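You operate a simulated robot arm through the tools that you are given. There is no shell and no other tool.

The job below is to be done with a simulated robot arm. You get a single attempt, and the scene is never put back.

Task
Change the press over to the size 36 nest.
Fine: the old nest goes into slot 40; lock the latch and push the sliding plate in.

It is judged by the outcome, as a careful person would: the job done as asked, and still so three seconds after it is handed in. It fails if anything else is knocked over, pushed out of place, dropped, spilled or broken.

Robot
A 7-joint arm with a two-finger parallel gripper, fixed in place. Base frame: the origin is at the foot of the arm, x ahead of it, y to its left, z up. Units: cm, degrees, N and s.
Its first joint turns from -132.0 to 132.0 degrees. Payload 3.91 kg.
Tool frame: the origin (TCP) lies between the finger pads and is the grasp point; the fingertips stand 3 cm ahead of it; z points along the fingers, y is the line along which they close. Largest opening 11 cm; finger width 2, thickness 1; the body of the gripper, 4.8 by 11.2 cm, starts 5.5 cm behind the TCP.
Orientation is that of the tool frame in the base frame, as a unit quaternion [x, y, z, w]. With the fingers straight down and closing along the base's y, the tool's x points along the base's -x, its y along +y and its z along -z.

Tools
- The arm moves only by the tool nudge_tool. Its argument "deltas" is a list of rows, each a list of 7 numbers: the shift along the tool's x, y, z in cm, then the turn, a rotation vector about the tool's x, y, z in rad, then the closure, from 0 (fully open) to 1 (shut). In form: [[tx, ty, tz, wx, wy, wz, fingers], ...]. A call has 1 to 20 rows; each row is the pose to reach, as a shift and turn from the pose commanded when the call began, along the tool's axes at that moment. Rows are played at 5 a second. More than 5 cm and 8.6 degrees between two rows, or a gripper value outside its range, and nothing of the call is played. Where a pose cannot be reached the arm comes as near as it can. A force on the tool above 90 N (or 10 N above the force at the start of the call, whichever is more), or a blocked arm, ends the call early, and 0.2 s more pass. The fingers move at their own pace (about 10.8 cm/s each) and stop on an object; they squeeze with about 26 N. The grip force told is the motor's: it shows also when the fingers shut on nothing. Time passes only in rows, and 0.2 s behind the last, so rows that repeat a pose let the fingers close. The reply holds the time, the measured pose of the TCP, the force on the tool along the base axes, the opening and the grip force, in the units named above and with some noise, with the torque about the TCP (base axes, N m) and any sound that the robot's microphone picked up.
- Cameras (640 x 400 px; columns grow to the right, rows downward): "scene" is fixed at [22.13, 64.96, 161.16]; the picture's right is [-0.13, -0.99, 0.00], its down [-0.78, 0.10, -0.62] and it looks along [0.62, -0.08, -0.78] (base axes); focal length 364 px, centre (320, 200). "wrist" rides on the gripper at [7.2, 1.7, -10.3] in the tool frame; the picture's right is [-0.23, 0.97, 0.00], its down [-0.76, -0.18, -0.62] and it looks along [-0.61, -0.14, 0.78] (tool axes); focal length 222 px, centre (320, 200). There is no depth. A picture from a camera that has moved, and an enlarged one, comes with that camera's place and axes in the base frame and with its lens.
- grab_frame(camera): a new picture of that camera. No time passes.
- inspect(camera, box): a new picture of the part [left, top, right, bottom] of that camera's present view, enlarged. No time passes.
- job_done(): hands the job in; it is judged then, once.

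Nothing tells you positions but the pictures and the camera data. Unless the task says otherwise, let go and move clear before handing in.

The tools are called after "Call:" by a JSON object that holds its "method" and its "body". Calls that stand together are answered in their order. nudge_tool: Moves the arm, as the interface text tells. Its arguments: {"type":"object","properties":{"deltas":{"type":"array"}},"required":["deltas"]} The other tools are called the same way: grab_frame (camera) takes a picture; inspect (camera, box) takes an enlarged picture of a part of a camera's view; job_done () hands the job in.

At the start:

```text
time_s: 0.0
tcp_pos: [61.83, 41.62, 121.75]
tcp_rot: [0.0, 1.0, 0.0, 0.0]
wrist_force: [-0.7, 0.0, 0.9]
ft_torque: [0.01, 0.0, 0.0]
grip_width: 11.02
gripper_force: 0.1
```

scene: 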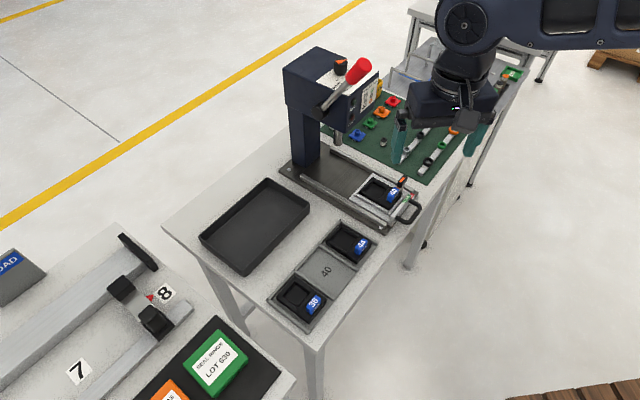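
wrist: 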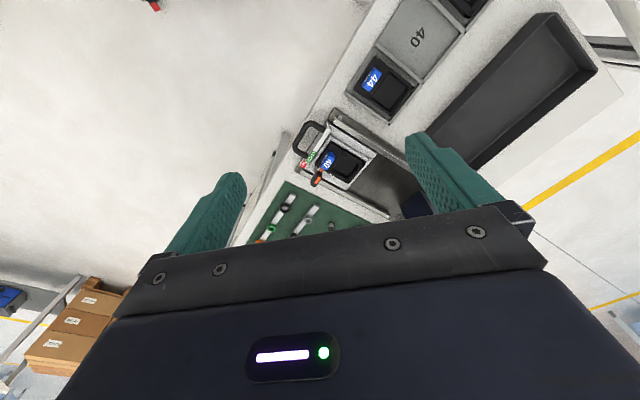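

I see a press on a table with a sliding plate carrying the 40 nest, and a rack with slots holding 44, an empty 40 slot, and 36. I'll look closer before moving.

Call:
{"method": "inspect", "body": {"camera": "scene", "box": [340, 150, 440, 240]}}

Call:
{"method": "inspect", "body": {"camera": "scene", "box": [260, 210, 390, 340]}}

Call:
{"method": "inspect", "body": {"camera": "scene", "box": [270, 40, 430, 240]}}

Call:
{"method": "inspect", "body": {"camera": "wrist", "box": [270, 100, 420, 220]}}

```text
4.44 times, centred on (390, 195) of scene
camera zoom: at [22.13, 64.96, 161.16], right [-0.13, -0.99, 0.0], down [-0.78, 0.1, -0.62], along [0.62, -0.08, -0.78], focal length 1616 px, centre (9, 222)
```

zoom: 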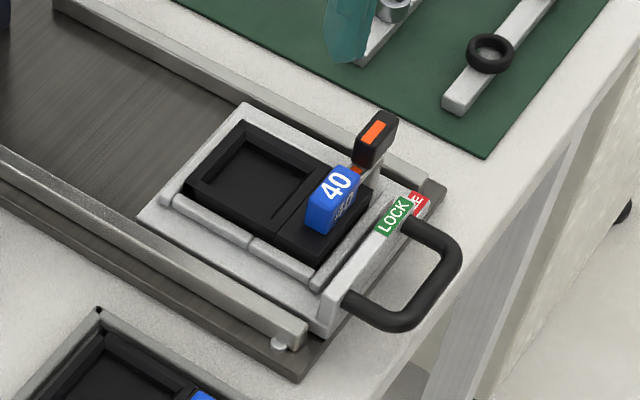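

```text
3.08 times, centred on (325, 275) of scene
camera zoom: at [22.13, 64.96, 161.16], right [-0.13, -0.99, 0.0], down [-0.78, 0.1, -0.62], along [0.62, -0.08, -0.78], focal length 1119 px, centre (305, -31)
```

zoom: 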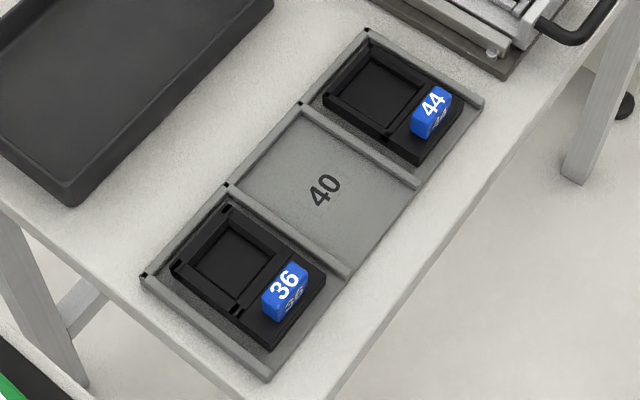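

```text
2.00 times, centred on (350, 140) of scene
camera zoom: at [22.13, 64.96, 161.16], right [-0.13, -0.99, 0.0], down [-0.78, 0.1, -0.62], along [0.62, -0.08, -0.78], focal length 727 px, centre (260, 320)
```

zoom: 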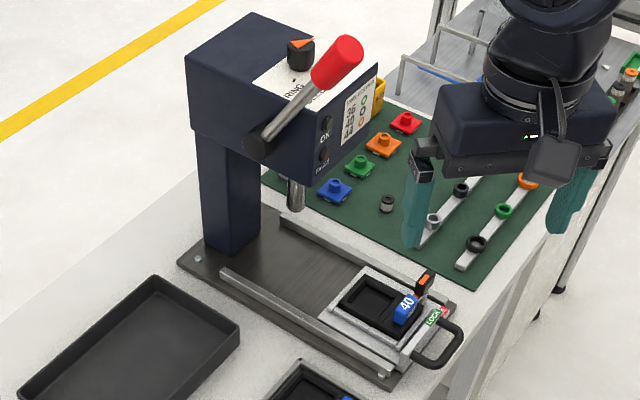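

```text
3.33 times, centred on (345, 160) of wrist
camera zoom: at [54.55, 43.28, 132.12], right [0.23, 0.97, 0.0], down [0.76, -0.18, 0.62], along [0.61, -0.14, -0.78], focal length 740 px, centre (237, 333)
```

zoom: 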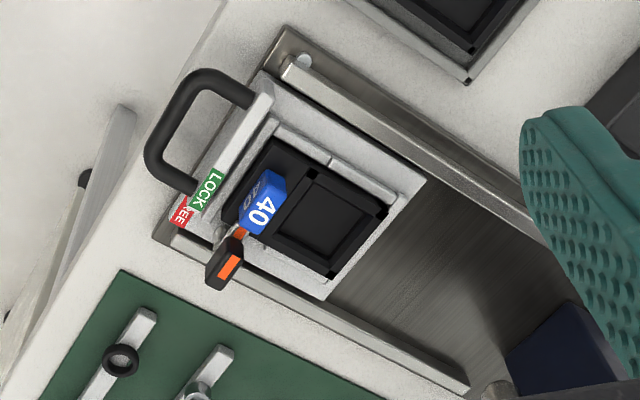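

The nest label triangulates to about (75.5, 40, 94), the rack floor to about z 87, and the layout is turned 45°. I'm lowering a bit for a closer look with the wrist camera.

Call:
{"method": "nudge_tool", "body": {"deltas": [[0.5, 0.5, 4, 0, 0, 0, 0], [1, 1, 8, 0, 0, 0, 0], [2, 2, 12, 0, 0, 0, 0]]}}

Call:
{"method": "grab_frame", "body": {"camera": "wrist"}}

Call:
{"method": "inspect", "body": {"camera": "wrist", "box": [240, 100, 400, 230]}}

```text
time_s: 0.8
tcp_pos: [59.94, 43.59, 109.96]
tcp_rot: [0.0, 1.0, 0.001, -0.001]
wrist_force: [-0.5, -1.3, -0.2]
ft_torque: [0.03, -0.02, 0.01]
grip_width: 11.0
gripper_force: 0.0
```

```text
taken
camera wrist: at [52.66, 45.27, 120.26], right [0.23, 0.97, 0.0], down [0.76, -0.18, 0.62], along [0.61, -0.14, -0.78], focal length 222 px, centre (320, 200)
```

wrist: 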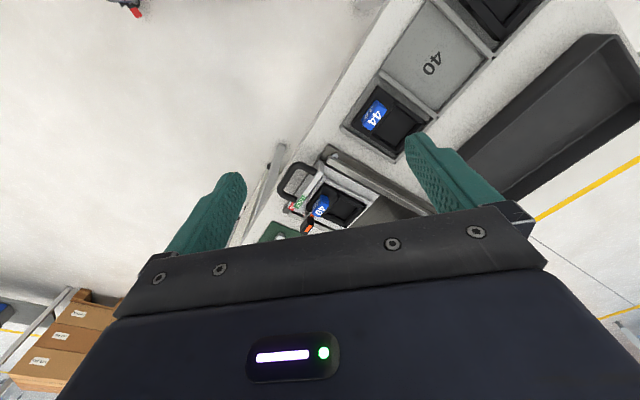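

```text
3.08 times, centred on (320, 165) of wrist
camera zoom: at [52.66, 45.27, 120.26], right [0.23, 0.97, 0.0], down [0.76, -0.18, 0.62], along [0.61, -0.14, -0.78], focal length 684 px, centre (320, 308)
```

zoom: 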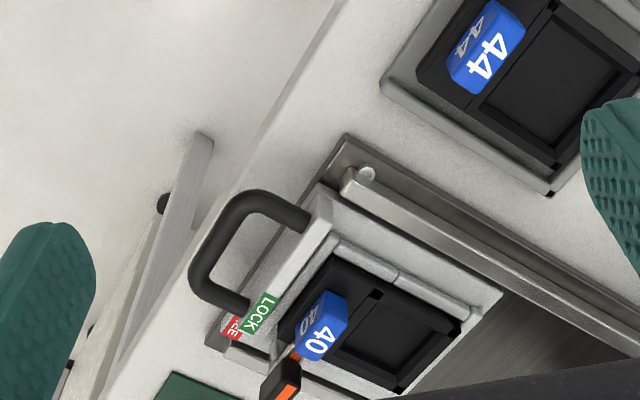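

The yaw needs a 45° turn to line up with the press, so I'm turning the tool and moving to look at the latch from the handle side.

Call:
{"method": "nudge_tool", "body": {"deltas": [[-1.5, -1.6, 0, 0, 0, -0.131, 0], [-3, -3.2, 1, 0, 0, -0.262, 0], [-4.5, -4.8, 2, 0, 0, -0.393, 0], [-6, -6.4, 3, 0, 0, -0.524, 0], [-7.5, -8, 4.5, 0, 0, -0.654, 0], [-9, -9.6, 6, 0, 0, -0.7854, 0], [-9, -9.6, 6, 0, 0, -0.7854, 0]]}}

Call:
{"method": "grab_frame", "body": {"camera": "wrist"}}

Call:
{"method": "grab_frame", "body": {"camera": "scene"}}

Call:
{"method": "inspect", "body": {"camera": "wrist", "box": [240, 100, 400, 220]}}

```text
time_s: 2.4
tcp_pos: [68.82, 34.05, 104.06]
tcp_rot: [-0.383, 0.924, 0.0, 0.0]
wrist_force: [0.5, 0.6, -0.2]
ft_torque: [0.04, 0.01, 0.03]
grip_width: 11.02
gripper_force: 0.2
```

```text
taken
camera wrist: at [62.43, 30.07, 114.2], right [-0.53, 0.85, 0.0], down [0.66, 0.41, 0.62], along [0.53, 0.33, -0.78], focal length 222 px, centre (320, 200)
```

wrist: 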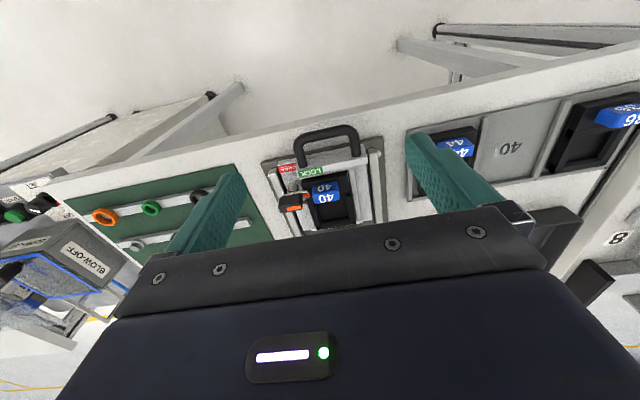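

```text
taken
```

scene: 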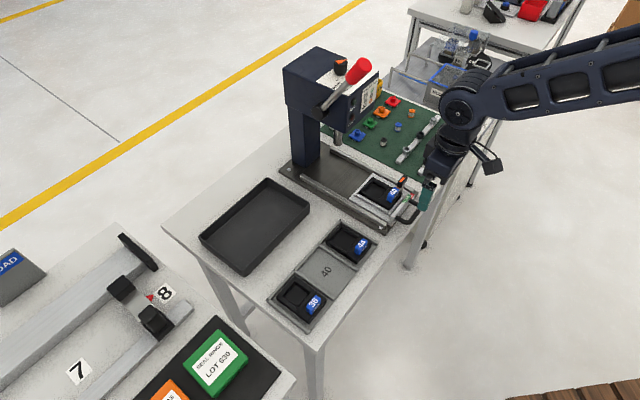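

```text
3.33 times, centred on (320, 160) of wrist
camera zoom: at [62.43, 30.07, 114.2], right [-0.53, 0.85, 0.0], down [0.66, 0.41, 0.62], along [0.53, 0.33, -0.78], focal length 740 px, centre (320, 333)
```

zoom: 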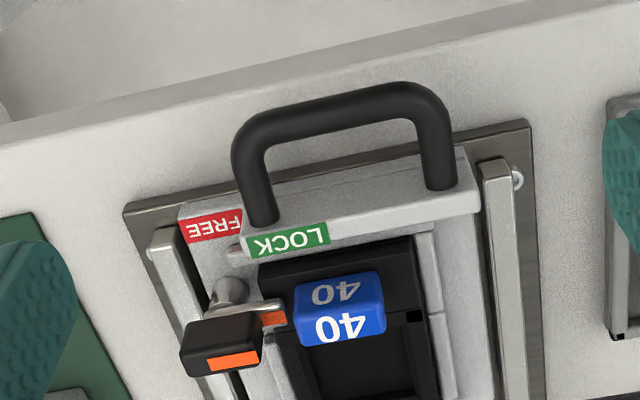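

Call:
{"method": "inspect", "body": {"camera": "scene", "box": [380, 170, 420, 200]}}

Call:
{"method": "inspect", "body": {"camera": "wrist", "box": [270, 155, 350, 215]}}

```text
13.33 times, centred on (400, 185) of scene
camera zoom: at [22.13, 64.96, 161.16], right [-0.13, -0.99, 0.0], down [-0.78, 0.1, -0.62], along [0.62, -0.08, -0.78], focal length 4847 px, centre (-747, 400)
```

zoom: 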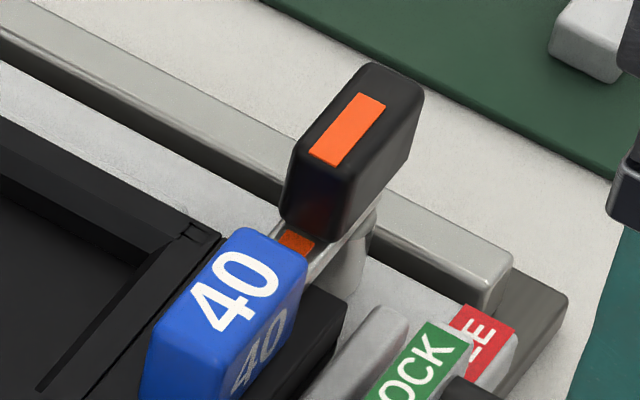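

```text
6.67 times, centred on (310, 185) of wrist
camera zoom: at [62.43, 30.07, 114.2], right [-0.53, 0.85, 0.0], down [0.66, 0.41, 0.62], along [0.53, 0.33, -0.78], focal length 1481 px, centre (387, 300)
```

zoom: 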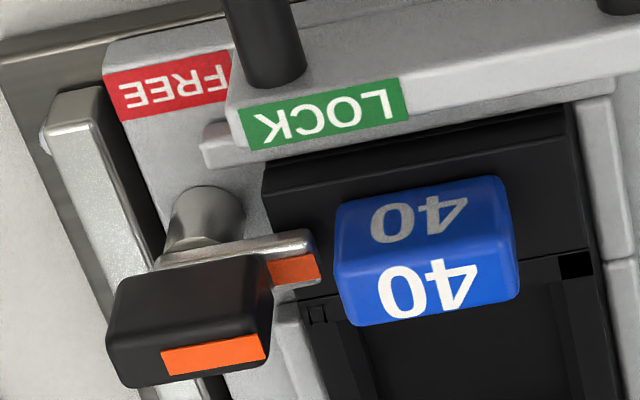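

The latch bar points over the nest (LOCK). The knob is centred at about (79.8, 36.6) with its top at z≈93.4. I'm moving above it with the jaws across its thin side.

Call:
{"method": "nudge_tool", "body": {"deltas": [[-0.8, -0.5, -1, 0, 0, 0.131, 0], [-1.6, -1, -1, 0, 0, 0.262, 0], [-2.4, -1.5, -1, 0, 0, 0.393, 0], [-3.2, -2, -1, 0, 0, 0.524, 0], [-4, -2.5, -1, 0, 0, 0.655, 0], [-4.8, -3, -1, 0, 0, 0.785, 0], [-5.6, -3.5, -1, 0, 0, 0.916, 0], [-6.4, -4, -1, 0, 0, 1.047, 0], [-7.2, -4.5, -1, 0, 0, 1.178, 0], [-8, -5, -1, 0, 0, 1.309, 0.3], [-8.8, -5.5, -1, 0, 0, 1.44, 0.5], [-9.6, -5.93, 0, 0, 0, 1.5708, 0.6], [-9.6, -5.93, 1, 0, 0, 1.5708, 0.68]]}}

Call:
{"method": "grab_frame", "body": {"camera": "wrist"}}

Call:
{"method": "grab_frame", "body": {"camera": "scene"}}

Call:
{"method": "inspect", "body": {"camera": "wrist", "box": [240, 100, 400, 220]}}

```text
time_s: 5.2
tcp_pos: [79.8, 36.52, 102.84]
tcp_rot: [0.383, 0.924, 0.0, 0.0]
wrist_force: [-0.6, 0.4, 0.3]
ft_torque: [0.01, -0.02, 0.01]
grip_width: 3.52
gripper_force: 0.1
```

```text
taken
camera wrist: at [75.92, 42.74, 113.1], right [0.85, 0.53, 0.0], down [0.41, -0.67, 0.62], along [0.33, -0.53, -0.78], focal length 222 px, centre (320, 200)
```

wrist: 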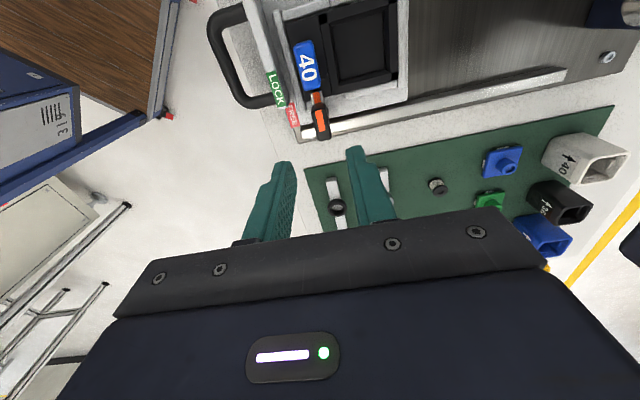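

```text
taken
```

scene: 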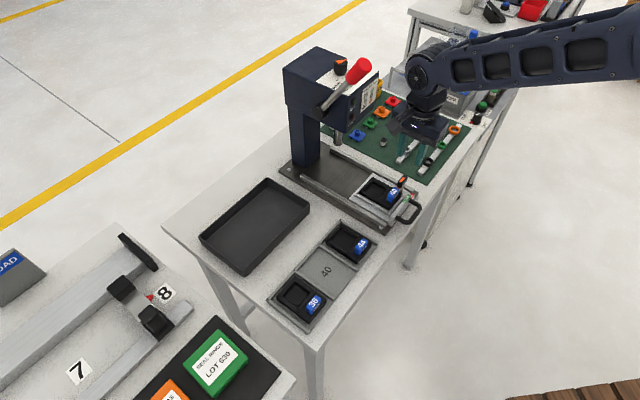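

```text
3.33 times, centred on (320, 160) of wrist
camera zoom: at [75.92, 42.74, 113.1], right [0.85, 0.53, 0.0], down [0.41, -0.67, 0.62], along [0.33, -0.53, -0.78], focal length 740 px, centre (320, 333)
```

zoom: 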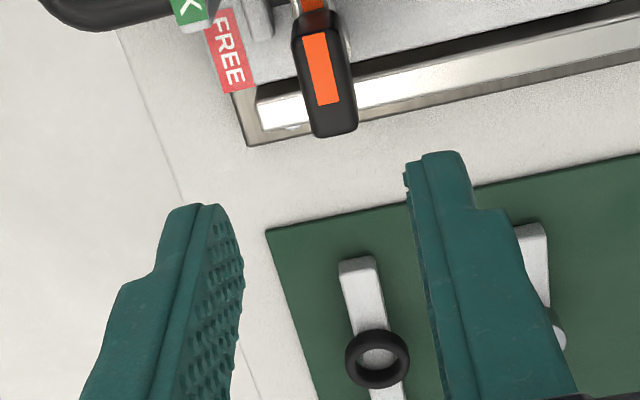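

Call:
{"method": "nudge_tool", "body": {"deltas": [[0.1, 0.1, 2, 0, 0, 0, 0.7], [0.1, 0.1, 4, 0, 0, 0, 0.7], [0.1, 0.1, 5.6, 0, 0, 0, 0.7]]}}

Call:
{"method": "inspect", "body": {"camera": "wrist", "box": [240, 100, 400, 220]}}

Call:
{"method": "inspect", "body": {"camera": "scene", "box": [370, 150, 440, 220]}}

```text
time_s: 6.0
tcp_pos: [79.97, 36.75, 97.27]
tcp_rot: [0.383, 0.924, -0.001, 0.001]
wrist_force: [-0.8, -0.2, 0.2]
ft_torque: [-0.02, -0.01, 0.01]
grip_width: 3.31
gripper_force: 0.1
```

```text
3.33 times, centred on (320, 160) of wrist
camera zoom: at [75.93, 42.96, 107.6], right [0.85, 0.53, 0.0], down [0.41, -0.66, 0.62], along [0.33, -0.53, -0.78], focal length 740 px, centre (320, 333)
```

zoom: 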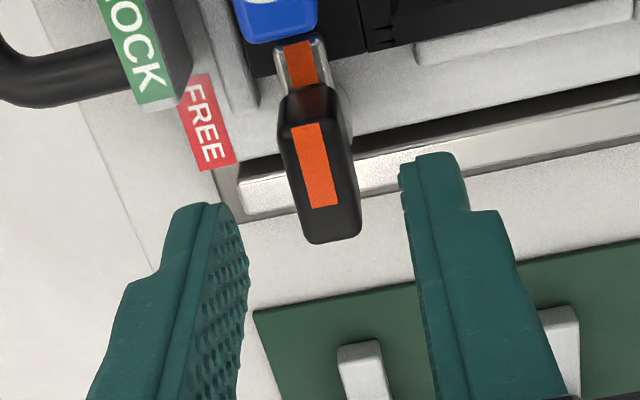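

```text
5.71 times, centred on (405, 185) of scene
camera zoom: at [22.13, 64.96, 161.16], right [-0.13, -0.99, 0.0], down [-0.78, 0.1, -0.62], along [0.62, -0.08, -0.78], focal length 2077 px, centre (-166, 286)
```

zoom: 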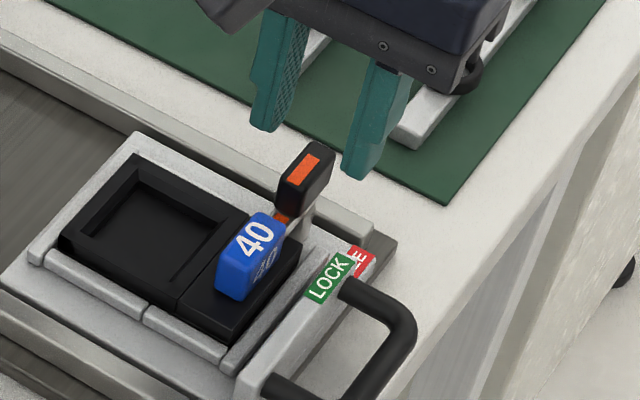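

The scene view shows the jaws are centred over the knob. I'm going down around it and closing.

Call:
{"method": "nudge_tool", "body": {"deltas": [[0, 0, 1.2, 0, 0, 0, 0.7], [0, 0, 2.2, 0, 0, 0, 0.7], [0, 0, 2.2, 0, 0, 0, 0.7]]}}

Call:
{"method": "inspect", "body": {"camera": "scene", "box": [370, 150, 440, 220]}}

Call:
{"method": "inspect", "body": {"camera": "wrist", "box": [240, 100, 400, 220]}}

```text
time_s: 6.8
tcp_pos: [79.88, 36.71, 94.83]
tcp_rot: [0.383, 0.924, 0.001, 0.0]
wrist_force: [1.3, -0.1, 0.1]
ft_torque: [0.0, -0.01, 0.0]
grip_width: 3.31
gripper_force: 0.2
```

```text
5.71 times, centred on (405, 185) of scene
camera zoom: at [22.13, 64.96, 161.16], right [-0.13, -0.99, 0.0], down [-0.78, 0.1, -0.62], along [0.62, -0.08, -0.78], focal length 2077 px, centre (-166, 286)
```

zoom: 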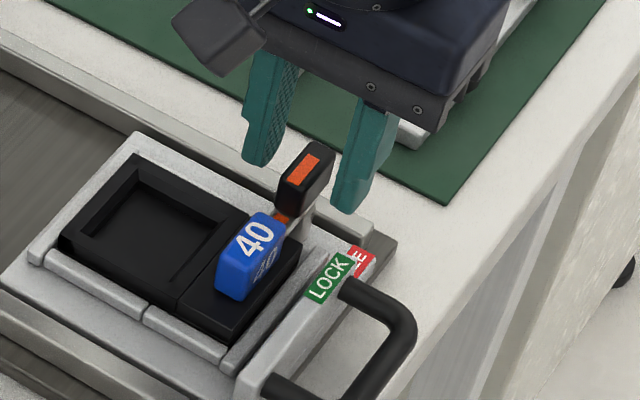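

```text
3.33 times, centred on (320, 160) of wrist
camera zoom: at [76.03, 42.93, 105.24], right [0.85, 0.53, 0.0], down [0.41, -0.66, 0.62], along [0.33, -0.53, -0.78], focal length 740 px, centre (320, 333)
```

zoom: 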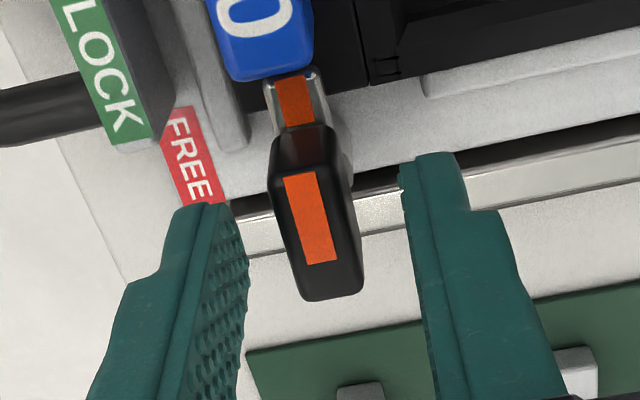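

Call:
{"method": "nudge_tool", "body": {"deltas": [[0, 0, 0, 0, 0, 0, 0.85], [0, 0, 0, 0, 0, 0, 0.95], [0, 0, 0, 0, 0, 0, 0.95], [0, 0, 0, 0, 0, 0, 0.95]]}}

Call:
{"method": "inspect", "body": {"camera": "scene", "box": [370, 150, 440, 220]}}

Call:
{"method": "inspect", "body": {"camera": "wrist", "box": [240, 100, 400, 220]}}

```text
time_s: 7.8
tcp_pos: [80.02, 36.6, 94.95]
tcp_rot: [0.383, 0.924, 0.0, 0.0]
wrist_force: [-0.9, -1.6, 0.1]
ft_torque: [-0.05, 0.0, 0.0]
grip_width: 1.39
gripper_force: 45.0
```

```text
5.71 times, centred on (405, 185) of scene
camera zoom: at [22.13, 64.96, 161.16], right [-0.13, -0.99, 0.0], down [-0.78, 0.1, -0.62], along [0.62, -0.08, -0.78], focal length 2077 px, centre (-166, 286)
```

zoom: 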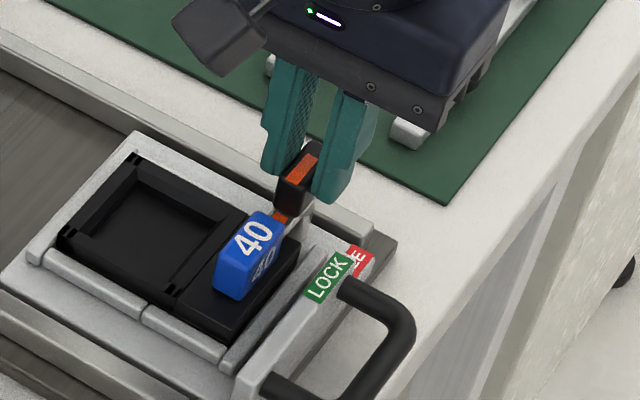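

```text
3.33 times, centred on (320, 160) of wrist
camera zoom: at [76.04, 42.93, 105.24], right [0.85, 0.53, 0.0], down [0.41, -0.66, 0.62], along [0.33, -0.53, -0.78], focal length 740 px, centre (320, 333)
```

zoom: 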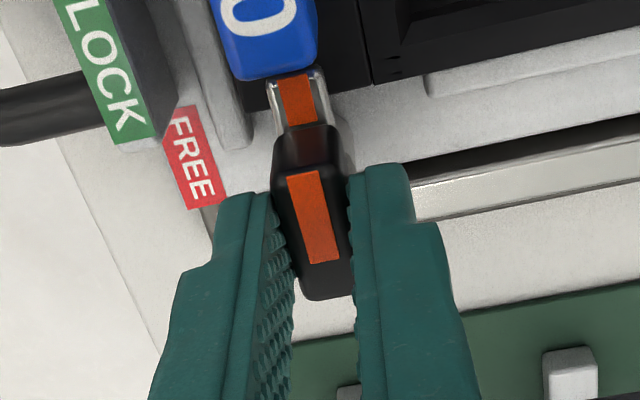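

The knob is gripped (1.39 cm). I'm turning the latch toward FREE, a little at first to check the forces.

Call:
{"method": "nudge_tool", "body": {"deltas": [[0, 0, 0, 0, 0, -0.1, 0.95], [0, 0, 0, 0, 0, -0.2, 0.95], [0, 0, 0, 0, 0, -0.3, 0.95], [0, 0, 0, 0, 0, -0.4, 0.95]]}}

Call:
{"method": "inspect", "body": {"camera": "scene", "box": [370, 150, 440, 220]}}

Call:
{"method": "inspect", "body": {"camera": "wrist", "box": [240, 100, 400, 220]}}

```text
time_s: 8.8
tcp_pos: [79.94, 36.57, 94.9]
tcp_rot: [0.191, 0.982, 0.0, -0.001]
wrist_force: [13.3, -15.2, -9.0]
ft_torque: [-0.67, -1.31, -0.01]
grip_width: 1.35
gripper_force: 45.0
```

```text
5.71 times, centred on (405, 185) of scene
camera zoom: at [22.13, 64.96, 161.16], right [-0.13, -0.99, 0.0], down [-0.78, 0.1, -0.62], along [0.62, -0.08, -0.78], focal length 2077 px, centre (-166, 286)
```

zoom: 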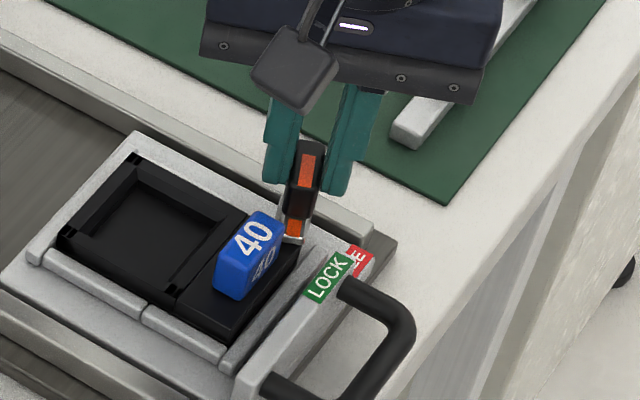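

```text
3.33 times, centred on (320, 160) of wrist
camera zoom: at [73.86, 40.9, 105.24], right [0.58, 0.82, 0.0], down [0.64, -0.45, 0.62], along [0.51, -0.36, -0.78], focal length 740 px, centre (320, 333)
```

zoom: 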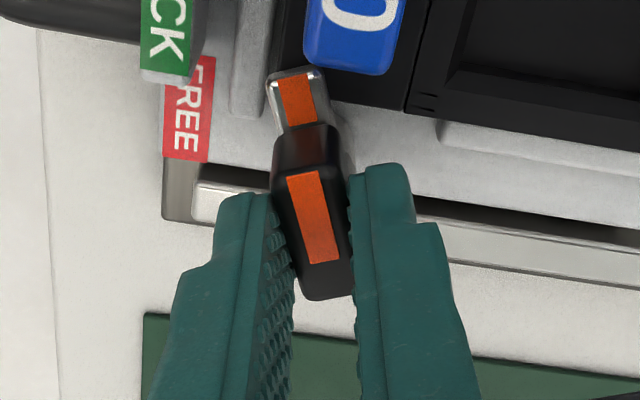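

The knob turns with the jaws, but there is about 20 N of side load toward the mat side. I'm easing that way before continuing.

Call:
{"method": "nudge_tool", "body": {"deltas": [[-0.05, -0.02, 0, 0, 0, 0, 0.95], [-0.1, -0.04, 0, 0, 0, 0, 0.95]]}}

```text
time_s: 9.4
tcp_pos: [80.0, 36.7, 94.88]
tcp_rot: [0.191, 0.982, -0.001, 0.0]
wrist_force: [12.5, -17.0, -12.6]
ft_torque: [-0.72, -1.0, -0.01]
grip_width: 1.37
gripper_force: 44.9
```

Call:
{"method": "nudge_tool", "body": {"deltas": [[0.1, 0.04, 0, 0, 0, 0, 0.95], [0.2, 0.08, 0, 0, 0, 0, 0.95], [0.2, 0.08, 0, 0, 0, 0, 0.95]]}}

```text
time_s: 10.2
tcp_pos: [79.83, 36.6, 95.0]
tcp_rot: [0.192, 0.981, 0.0, 0.001]
wrist_force: [28.3, -28.7, -9.1]
ft_torque: [-0.71, -0.74, -0.03]
grip_width: 1.39
gripper_force: 45.2
```

Call:
{"method": "nudge_tool", "body": {"deltas": [[-0.15, -0.06, 0, 0, 0, 0, 0.95], [-0.3, -0.12, 0, 0, 0, 0, 0.95], [-0.38, -0.16, 0, 0, 0, 0, 0.95], [-0.38, -0.16, 0, 0, 0, 0, 0.95]]}}

```text
time_s: 11.2
tcp_pos: [79.77, 36.64, 94.86]
tcp_rot: [0.19, 0.982, 0.0, -0.001]
wrist_force: [10.8, -8.9, -7.1]
ft_torque: [-0.33, -0.57, 0.03]
grip_width: 1.41
gripper_force: 44.6
```

Call:
{"method": "nudge_tool", "body": {"deltas": [[-0.14, -0.06, 0.03, 0, 0, 0, 0.95], [-0.14, -0.06, 0.05, 0, 0, -0.1, 0.95], [-0.14, -0.06, 0.05, 0, 0, -0.2, 0.95], [-0.14, -0.06, 0.05, 0, 0, -0.3, 0.95], [-0.14, -0.06, 0.05, 0, 0, -0.4, 0.95]]}}

Call:
{"method": "inspect", "body": {"camera": "scene", "box": [370, 150, 440, 220]}}

Call:
{"method": "inspect", "body": {"camera": "wrist", "box": [240, 100, 400, 220]}}

```text
time_s: 12.4
tcp_pos: [80.0, 36.57, 94.88]
tcp_rot: [-0.009, 1.0, 0.0, 0.0]
wrist_force: [-18.7, 16.0, -1.5]
ft_torque: [0.43, 1.52, 0.03]
grip_width: 1.39
gripper_force: 45.0
```

```text
5.71 times, centred on (405, 185) of scene
camera zoom: at [22.13, 64.96, 161.16], right [-0.13, -0.99, 0.0], down [-0.78, 0.1, -0.62], along [0.62, -0.08, -0.78], focal length 2077 px, centre (-166, 286)
```

zoom: 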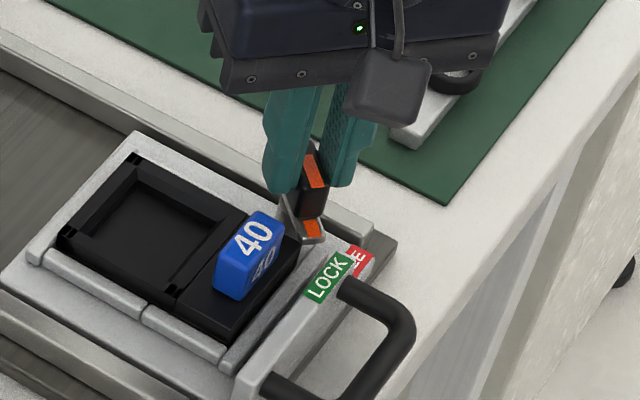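

```text
3.33 times, centred on (320, 160) of wrist
camera zoom: at [72.66, 38.12, 105.26], right [0.21, 0.98, 0.0], down [0.77, -0.16, 0.62], along [0.61, -0.13, -0.78], focal length 740 px, centre (320, 333)
```

zoom: 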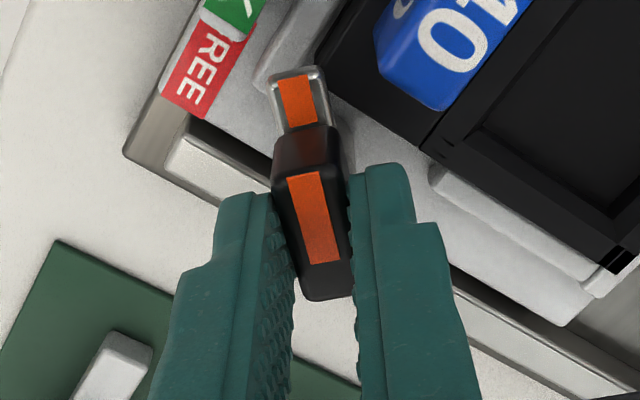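

Call:
{"method": "nudge_tool", "body": {"deltas": [[0.09, 0.09, 0, 0, 0, 0, 0.95], [0.18, 0.18, 0, 0, 0, 0, 0.95], [0.2, 0.2, 0, 0, 0, -0.1, 0.95], [0.22, 0.22, 0, 0, 0, -0.2, 0.95], [0.22, 0.22, 0, 0, 0, -0.2, 0.95]]}}

```text
time_s: 13.6
tcp_pos: [79.89, 36.54, 94.84]
tcp_rot: [-0.108, 0.994, 0.0, 0.001]
wrist_force: [-5.5, 5.7, 1.5]
ft_torque: [0.0, 0.54, 0.01]
grip_width: 1.38
gripper_force: 44.9
```

Call:
{"method": "nudge_tool", "body": {"deltas": [[0.08, 0.13, 0, 0, 0, -0.1, 0.95], [0.1, 0.16, 0, 0, 0, -0.2, 0.95], [0.12, 0.19, 0, 0, 0, -0.3, 0.95], [0.12, 0.19, 0, 0, 0, -0.3, 0.95]]}}

```text
time_s: 14.6
tcp_pos: [79.98, 36.62, 94.91]
tcp_rot: [-0.253, 0.967, -0.001, -0.001]
wrist_force: [15.5, -20.0, -12.8]
ft_torque: [-0.19, -1.07, 0.0]
grip_width: 1.38
gripper_force: 45.3
```

Call:
{"method": "nudge_tool", "body": {"deltas": [[-0.03, -0.1, 0.03, 0, 0, 0, 0.95], [-0.05, -0.17, 0.05, 0, 0, -0.1, 0.95], [-0.05, -0.17, 0.05, 0, 0, -0.2, 0.95], [-0.05, -0.17, 0.05, 0, 0, -0.27, 0.95], [-0.05, -0.17, 0.05, 0, 0, -0.27, 0.95]]}}

Call:
{"method": "inspect", "body": {"camera": "scene", "box": [370, 150, 440, 220]}}

Call:
{"method": "inspect", "body": {"camera": "wrist", "box": [240, 100, 400, 220]}}

```text
time_s: 15.8
tcp_pos: [79.88, 36.53, 94.94]
tcp_rot: [-0.382, 0.924, 0.0, 0.0]
wrist_force: [24.5, -28.6, 15.8]
ft_torque: [-1.51, 0.14, -0.01]
grip_width: 1.4
gripper_force: 45.0
```

```text
5.71 times, centred on (405, 185) of scene
camera zoom: at [22.13, 64.96, 161.16], right [-0.13, -0.99, 0.0], down [-0.78, 0.1, -0.62], along [0.62, -0.08, -0.78], focal length 2077 px, centre (-166, 286)
```

zoom: 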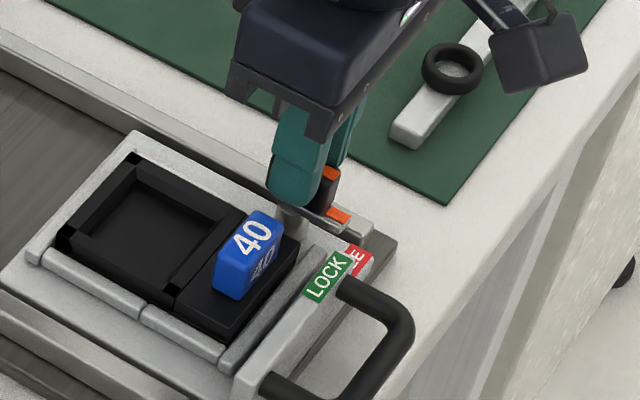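

```text
3.33 times, centred on (320, 160) of wrist
camera zoom: at [73.63, 32.62, 105.24], right [-0.53, 0.85, 0.0], down [0.66, 0.41, 0.62], along [0.53, 0.33, -0.78], focal length 740 px, centre (320, 333)
```

zoom: 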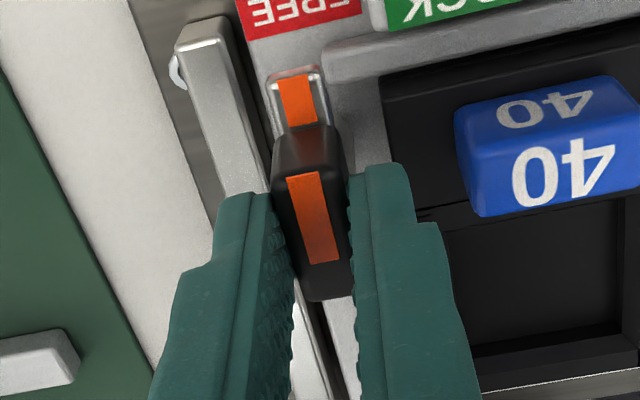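

The latch now points to FREE. I'm relieving the side load, opening slightly and lifting off.

Call:
{"method": "nudge_tool", "body": {"deltas": [[0, -0.12, 0, 0, 0, 0, 0.95], [0, -0.25, 0, 0, 0, 0, 0.95], [0, -0.25, 0, 0, 0, 0, 0.95]]}}

```text
time_s: 16.6
tcp_pos: [80.04, 36.6, 94.95]
tcp_rot: [-0.382, 0.924, 0.001, 0.002]
wrist_force: [18.0, -16.5, 28.3]
ft_torque: [-0.55, -0.32, -0.05]
grip_width: 1.36
gripper_force: 45.0
```

Call:
{"method": "nudge_tool", "body": {"deltas": [[0, -0.25, 0, 0, 0, 0, 0.85], [0, -0.25, 0, 0, 0, 0, 0.82], [0, -0.25, -0.5, 0, 0, 0, 0.82], [0, -0.25, -2, 0, 0, 0, 0.82], [0, -0.25, -5, 0, 0, 0, 0.82], [0, -0.25, -8, 0, 0, 0, 0.68]]}}

Call:
{"method": "inspect", "body": {"camera": "scene", "box": [360, 150, 430, 220]}}

Call:
{"method": "inspect", "body": {"camera": "wrist", "box": [240, 80, 400, 200]}}

```text
time_s: 18.0
tcp_pos: [80.24, 36.32, 102.98]
tcp_rot: [-0.382, 0.924, 0.0, -0.001]
wrist_force: [-0.5, 1.1, 1.0]
ft_torque: [-0.02, 0.01, 0.03]
grip_width: 3.51
gripper_force: 0.0
```

```text
5.71 times, centred on (395, 185) of scene
camera zoom: at [22.13, 64.96, 161.16], right [-0.13, -0.99, 0.0], down [-0.78, 0.1, -0.62], along [0.62, -0.08, -0.78], focal length 2077 px, centre (-109, 286)
```

zoom: 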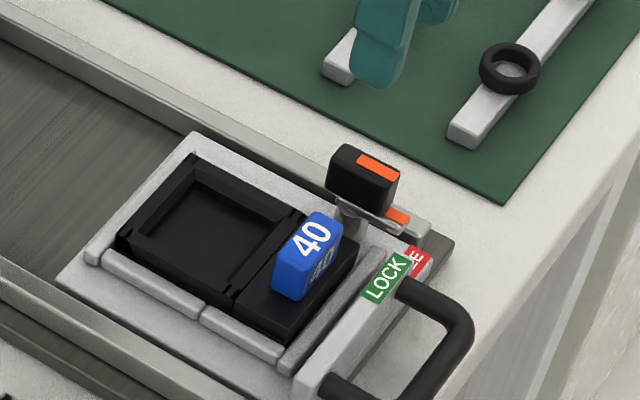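

```text
3.33 times, centred on (320, 140) of wrist
camera zoom: at [73.93, 32.37, 113.24], right [-0.53, 0.85, 0.0], down [0.67, 0.41, 0.62], along [0.53, 0.33, -0.78], focal length 740 px, centre (320, 400)
```

zoom: 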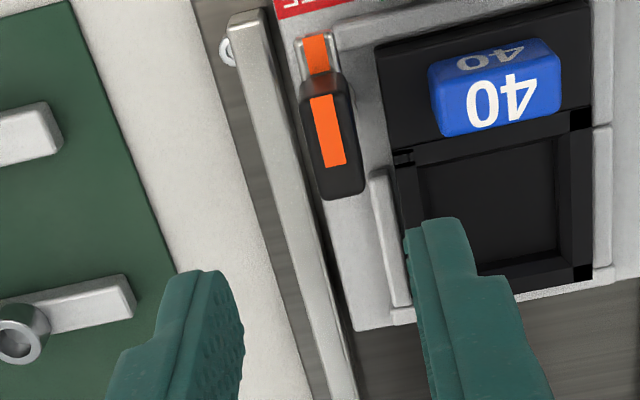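

The latch is free. The tag of nest 40 is at about (76.6, 39.8) with its top at 92.8. I'm moving above it with the jaws closing along the slide direction.

Call:
{"method": "nudge_tool", "body": {"deltas": [[0, 0.4, 0, 0, 0, 0.131, 0.68], [0, 0.8, 0, 0, 0, 0.262, 0.6], [0, 1.2, 0, 0, 0, 0.393, 0.6], [0, 1.6, 0, 0, 0, 0.524, 0.6], [0, 2.0, 0, 0, 0, 0.655, 0.6], [0, 2.5, 0, 0, 0, 0.785, 0.6], [0, 2.9, 0, 0, 0, 0.916, 0.6], [0, 3.4, 0, 0, 0, 1.047, 0.6], [0, 3.8, 0, 0, 0, 1.178, 0.6], [0, 4.3, 0, 0, 0, 1.309, 0.6], [0, 4.7, 0, 0, 0, 1.44, 0.6], [0.11, 5.03, 0, 0, 0, 1.5708, 0.6], [0.11, 5.03, 3, 0, 0, 1.5708, 0.6], [0.11, 5.03, 4.5, 0, 0, 1.5708, 0.6]]}}

Call:
{"method": "inspect", "body": {"camera": "scene", "box": [360, 150, 430, 220]}}

Call:
{"method": "grab_frame", "body": {"camera": "wrist"}}

Call:
{"method": "inspect", "body": {"camera": "wrist", "box": [240, 80, 400, 200]}}

```text
time_s: 21.0
tcp_pos: [76.57, 39.79, 98.27]
tcp_rot: [0.384, 0.923, 0.0, 0.001]
wrist_force: [0.3, -0.3, 0.6]
ft_torque: [0.0, -0.04, 0.02]
grip_width: 4.39
gripper_force: 0.1
```

```text
5.71 times, centred on (395, 185) of scene
camera zoom: at [22.13, 64.96, 161.16], right [-0.13, -0.99, 0.0], down [-0.78, 0.1, -0.62], along [0.62, -0.08, -0.78], focal length 2077 px, centre (-109, 286)
```

zoom: 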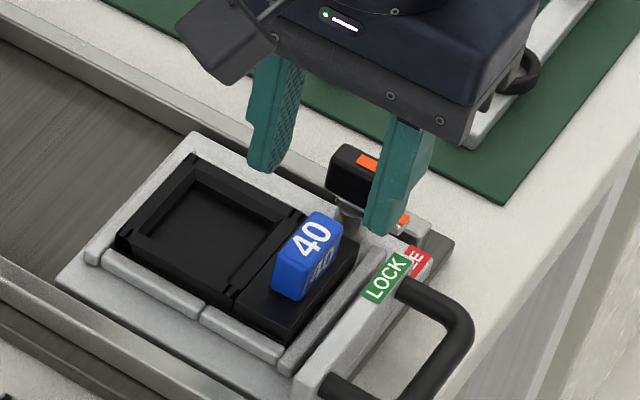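

```text
taken
camera wrist: at [72.72, 46.05, 108.58], right [0.85, 0.53, 0.0], down [0.41, -0.66, 0.62], along [0.33, -0.53, -0.78], focal length 222 px, centre (320, 200)
```

wrist: 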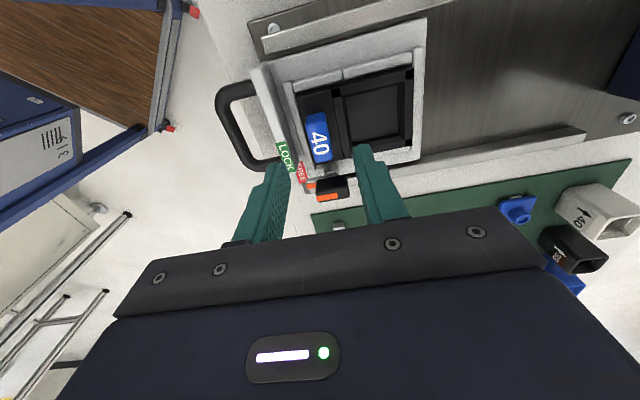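

```text
3.33 times, centred on (320, 140) of wrist
camera zoom: at [72.72, 46.05, 108.58], right [0.85, 0.53, 0.0], down [0.41, -0.66, 0.62], along [0.33, -0.53, -0.78], focal length 740 px, centre (320, 400)
```

zoom: 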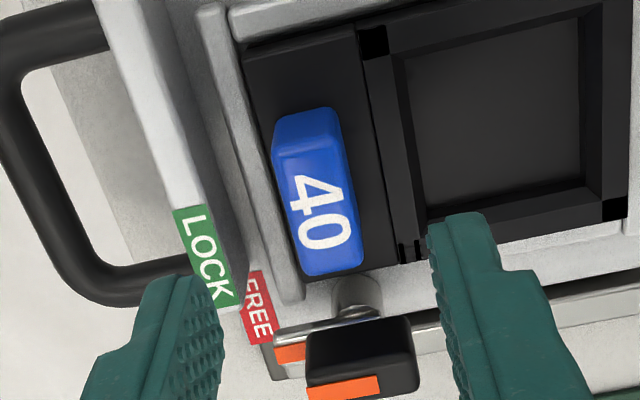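

Call:
{"method": "nudge_tool", "body": {"deltas": [[0.1, 0.1, 0, 0, 0, 0, 0.76], [0.1, 0.1, 1.5, 0, 0, 0, 0.76], [0.1, 0.1, 3, 0, 0, 0, 0.76], [0.1, 0.1, 3.3, 0, 0, 0, 0.76]]}}

Call:
{"method": "inspect", "body": {"camera": "scene", "box": [370, 165, 420, 205]}}

Call:
{"method": "inspect", "body": {"camera": "wrist", "box": [240, 100, 400, 220]}}

```text
time_s: 22.0
tcp_pos: [76.76, 39.8, 95.06]
tcp_rot: [0.384, 0.923, 0.0, 0.001]
wrist_force: [0.7, 0.0, 0.4]
ft_torque: [0.03, -0.02, -0.01]
grip_width: 2.65
gripper_force: 0.1
```

```text
10.00 times, centred on (395, 185) of scene
camera zoom: at [22.13, 64.96, 161.16], right [-0.13, -0.99, 0.0], down [-0.78, 0.1, -0.62], along [0.62, -0.08, -0.78], focal length 3635 px, centre (-430, 350)
```

zoom: 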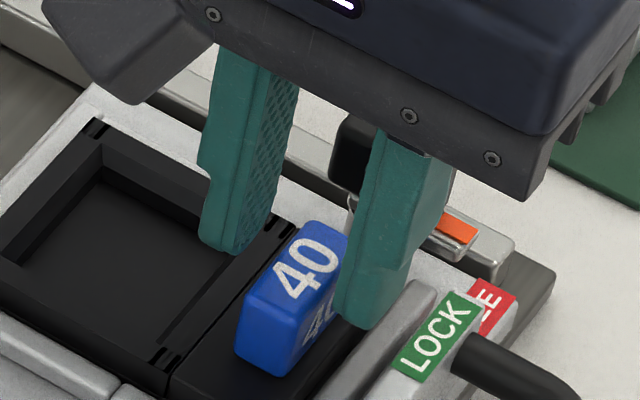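

```text
3.33 times, centred on (320, 160) of wrist
camera zoom: at [72.79, 46.19, 105.4], right [0.85, 0.53, 0.0], down [0.41, -0.66, 0.62], along [0.33, -0.53, -0.78], focal length 740 px, centre (320, 333)
```

zoom: 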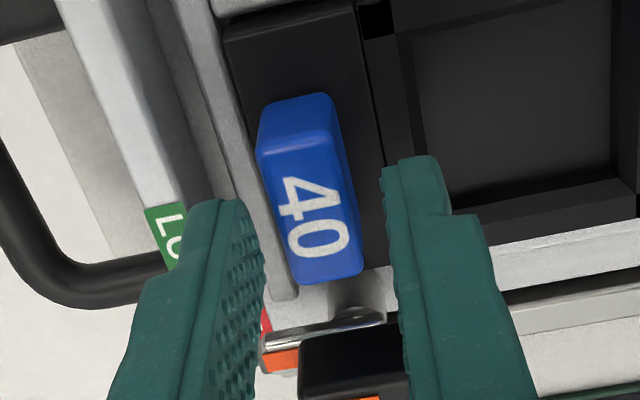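

Call:
{"method": "nudge_tool", "body": {"deltas": [[0, -0.1, 0.3, 0, 0, 0, 0.76], [0, -0.1, 0.6, 0, 0, 0, 0.76], [0, -0.1, 0.6, 0, 0, 0, 0.76]]}}

Call:
{"method": "inspect", "body": {"camera": "scene", "box": [370, 165, 420, 205]}}

```text
time_s: 22.8
tcp_pos: [76.55, 39.89, 94.37]
tcp_rot: [0.383, 0.924, 0.0, 0.0]
wrist_force: [-0.7, -0.5, 0.1]
ft_torque: [0.01, 0.03, -0.03]
grip_width: 2.66
gripper_force: 0.0
```

```text
10.00 times, centred on (395, 185) of scene
camera zoom: at [22.13, 64.96, 161.16], right [-0.13, -0.99, 0.0], down [-0.78, 0.1, -0.62], along [0.62, -0.08, -0.78], focal length 3635 px, centre (-430, 350)
```

zoom: 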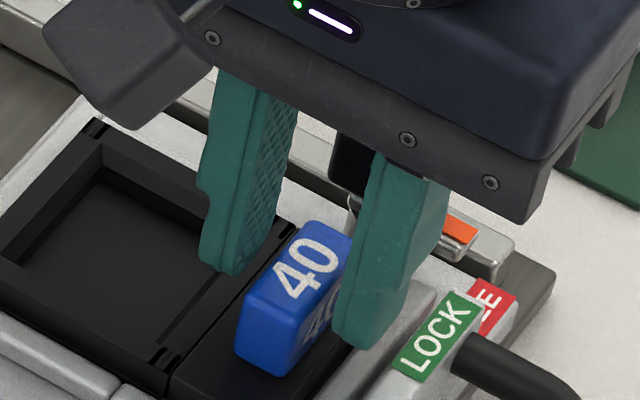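

Call:
{"method": "nudge_tool", "body": {"deltas": [[0, 0, 0, 0, 0, 0, 0.85], [0, 0, 0, 0, 0, 0, 0.95], [0, 0, 0, 0, 0, 0, 0.98], [0, 0, 0, 0, 0, 0, 0.98]]}}

Call:
{"method": "inspect", "body": {"camera": "scene", "box": [370, 165, 420, 205]}}

Call:
{"method": "inspect", "body": {"camera": "wrist", "box": [240, 100, 400, 220]}}

```text
time_s: 23.8
tcp_pos: [76.63, 39.96, 94.49]
tcp_rot: [0.383, 0.924, 0.001, 0.0]
wrist_force: [-0.3, -0.1, 0.1]
ft_torque: [0.01, -0.02, -0.01]
grip_width: 1.59
gripper_force: 26.7
```

```text
10.00 times, centred on (395, 185) of scene
camera zoom: at [22.13, 64.96, 161.16], right [-0.13, -0.99, 0.0], down [-0.78, 0.1, -0.62], along [0.62, -0.08, -0.78], focal length 3635 px, centre (-430, 350)
```

zoom: 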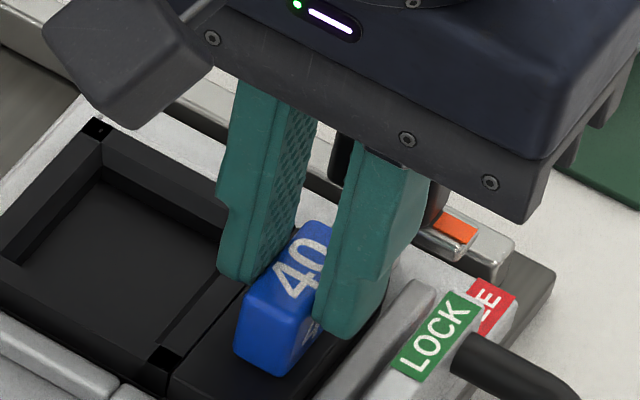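

```text
3.33 times, centred on (320, 160) of wrist
camera zoom: at [72.61, 46.17, 104.81], right [0.85, 0.53, 0.0], down [0.41, -0.66, 0.62], along [0.33, -0.53, -0.78], focal length 740 px, centre (320, 333)
```

zoom: 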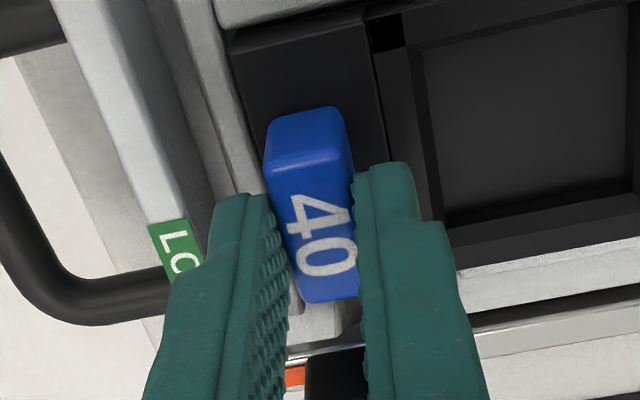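

Tag gripped at 1.59 cm. Lifting straight up slowly.

Call:
{"method": "nudge_tool", "body": {"deltas": [[0, 0, -0.3, 0, 0, 0, 1], [0, 0, -0.8, 0, 0, 0, 1], [0, 0, -1.5, 0, 0, 0, 1], [0, 0, -2.5, 0, 0, 0, 1], [0, 0, -3.5, 0, 0, 0, 1], [0, 0, -3.5, 0, 0, 0, 1]]}}

Call:
{"method": "inspect", "body": {"camera": "scene", "box": [350, 150, 430, 210]}}

Call:
{"method": "inspect", "body": {"camera": "wrist", "box": [240, 100, 400, 220]}}

```text
time_s: 25.2
tcp_pos: [76.5, 39.72, 98.17]
tcp_rot: [0.383, 0.924, -0.001, 0.001]
wrist_force: [1.1, 0.1, -2.7]
ft_torque: [-0.04, 0.03, 0.0]
grip_width: 1.56
gripper_force: 26.1
```

```text
6.67 times, centred on (390, 180) of scene
camera zoom: at [22.13, 64.96, 161.16], right [-0.13, -0.99, 0.0], down [-0.78, 0.1, -0.62], along [0.62, -0.08, -0.78], focal length 2424 px, centre (-147, 333)
```

zoom: 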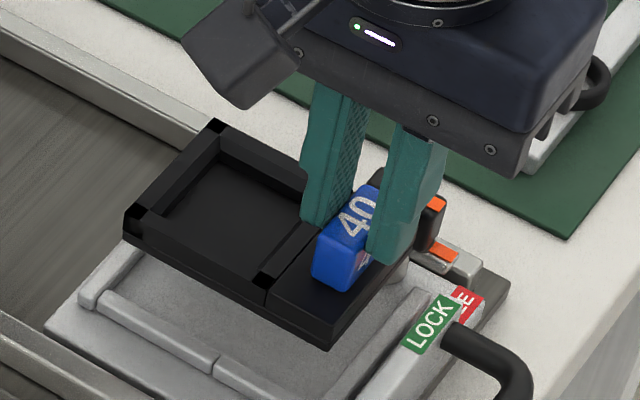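

```text
3.33 times, centred on (320, 160) of wrist
camera zoom: at [72.58, 46.13, 108.31], right [0.85, 0.53, 0.0], down [0.41, -0.66, 0.62], along [0.33, -0.53, -0.78], focal length 740 px, centre (320, 333)
```

zoom: 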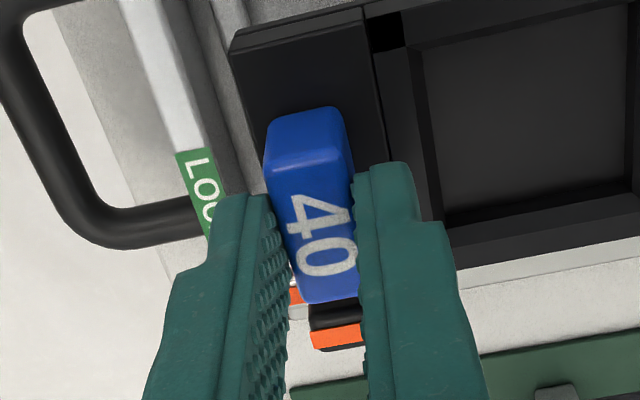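

Nest 40 is free and level. Slot 40's tag position should be near (58.1, 56.3), so I'm raising it and carrying it over the rack.

Call:
{"method": "nudge_tool", "body": {"deltas": [[0, 0, -2, 0, 0, 0, 1], [0.5, 0, -4, 0, 0, 0, 1], [2, -0.1, -5, 0, 0, 0, 1], [4.5, -0.2, -5, 0, 0, 0, 1], [7.5, -0.4, -5, 0, 0, 0, 1], [10.5, -0.5, -5, 0, 0, 0, 1], [13.5, -0.7, -5, 0, 0, 0, 1], [16.5, -0.8, -5, 0, 0, 0, 1], [19.5, -1, -5, 0, 0, 0, 1], [22, -1.1, -5, 0, 0, 0, 1], [24, -1.2, -5, 0, 0, 0, 1], [24.75, -1.27, -5, 0, 0, 0, 1], [24.75, -1.27, -3, 0, 0, 0, 1], [24.75, -1.27, -1, 0, 0, 0, 1], [24.75, -1.27, -1, 0, 0, 0, 1]]}}

Call:
{"method": "grab_frame", "body": {"camera": "wrist"}}

Call:
{"method": "inspect", "body": {"camera": "scene", "box": [270, 210, 390, 330]}}

Call:
{"method": "inspect", "body": {"camera": "wrist", "box": [220, 60, 440, 210]}}

```text
time_s: 28.4
tcp_pos: [58.18, 56.5, 99.15]
tcp_rot: [0.384, 0.923, 0.0, -0.001]
wrist_force: [-0.5, 0.4, -0.8]
ft_torque: [-0.01, 0.04, 0.0]
grip_width: 1.57
gripper_force: 26.0
```

```text
taken
camera wrist: at [54.3, 62.73, 109.47], right [0.85, 0.53, 0.0], down [0.41, -0.66, 0.62], along [0.33, -0.53, -0.78], focal length 222 px, centre (320, 200)
```

wrist: 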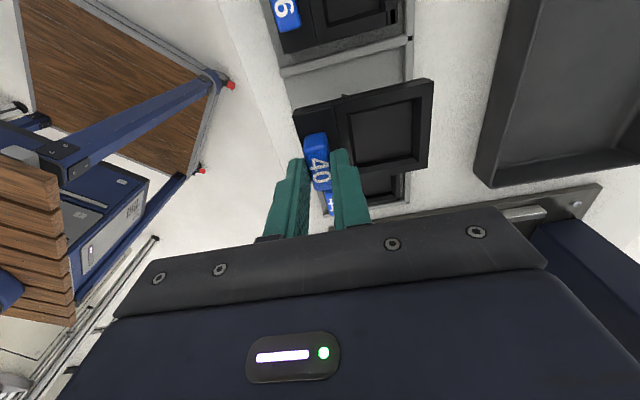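

```text
3.33 times, centred on (330, 270) of scene
camera zoom: at [22.13, 64.96, 161.16], right [-0.13, -0.99, 0.0], down [-0.78, 0.1, -0.62], along [0.62, -0.08, -0.78], focal length 1212 px, centre (287, -33)
```

zoom: 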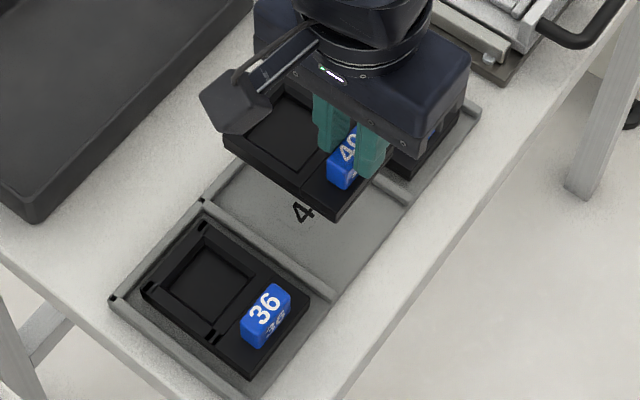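

```text
2.67 times, centred on (330, 135) of wrist
camera zoom: at [54.3, 62.73, 109.47], right [0.85, 0.53, 0.0], down [0.41, -0.66, 0.62], along [0.33, -0.53, -0.78], focal length 592 px, centre (293, 373)
```

zoom: 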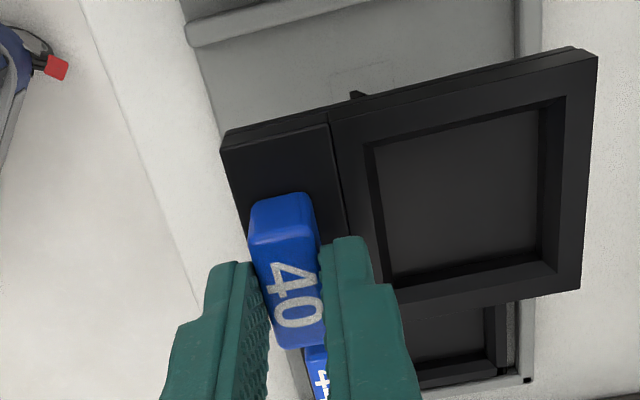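

Call:
{"method": "nudge_tool", "body": {"deltas": [[0, 0, 1.5, 0, 0, 0, 1], [0, 0, 3, 0, 0, 0, 1], [0, 0, 4.3, 0, 0, 0, 1], [0, 0, 4.3, 0, 0, 0, 1]]}}

Call:
{"method": "inspect", "body": {"camera": "scene", "box": [285, 215, 375, 305]}}

Call:
{"method": "inspect", "body": {"camera": "wrist", "box": [220, 60, 440, 210]}}

```text
time_s: 29.4
tcp_pos: [58.26, 56.43, 94.7]
tcp_rot: [0.383, 0.924, 0.0, 0.0]
wrist_force: [-0.1, -0.4, -1.8]
ft_torque: [-0.02, 0.03, 0.02]
grip_width: 1.56
gripper_force: 26.4
```

```text
4.44 times, centred on (330, 260) of scene
camera zoom: at [22.13, 64.96, 161.16], right [-0.13, -0.99, 0.0], down [-0.78, 0.1, -0.62], along [0.62, -0.08, -0.78], focal length 1616 px, centre (276, -67)
```

zoom: 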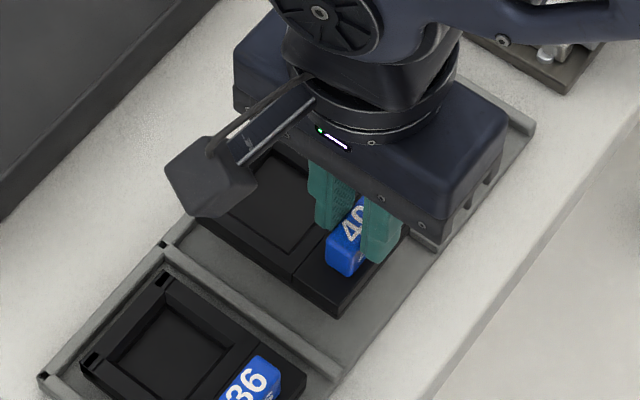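

```text
2.67 times, centred on (330, 135) of wrist
camera zoom: at [54.28, 62.76, 104.92], right [0.85, 0.53, 0.0], down [0.41, -0.66, 0.62], along [0.33, -0.53, -0.78], focal length 592 px, centre (293, 373)
```

zoom: 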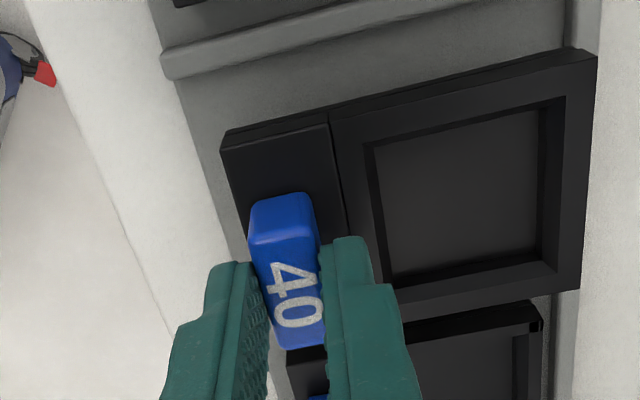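

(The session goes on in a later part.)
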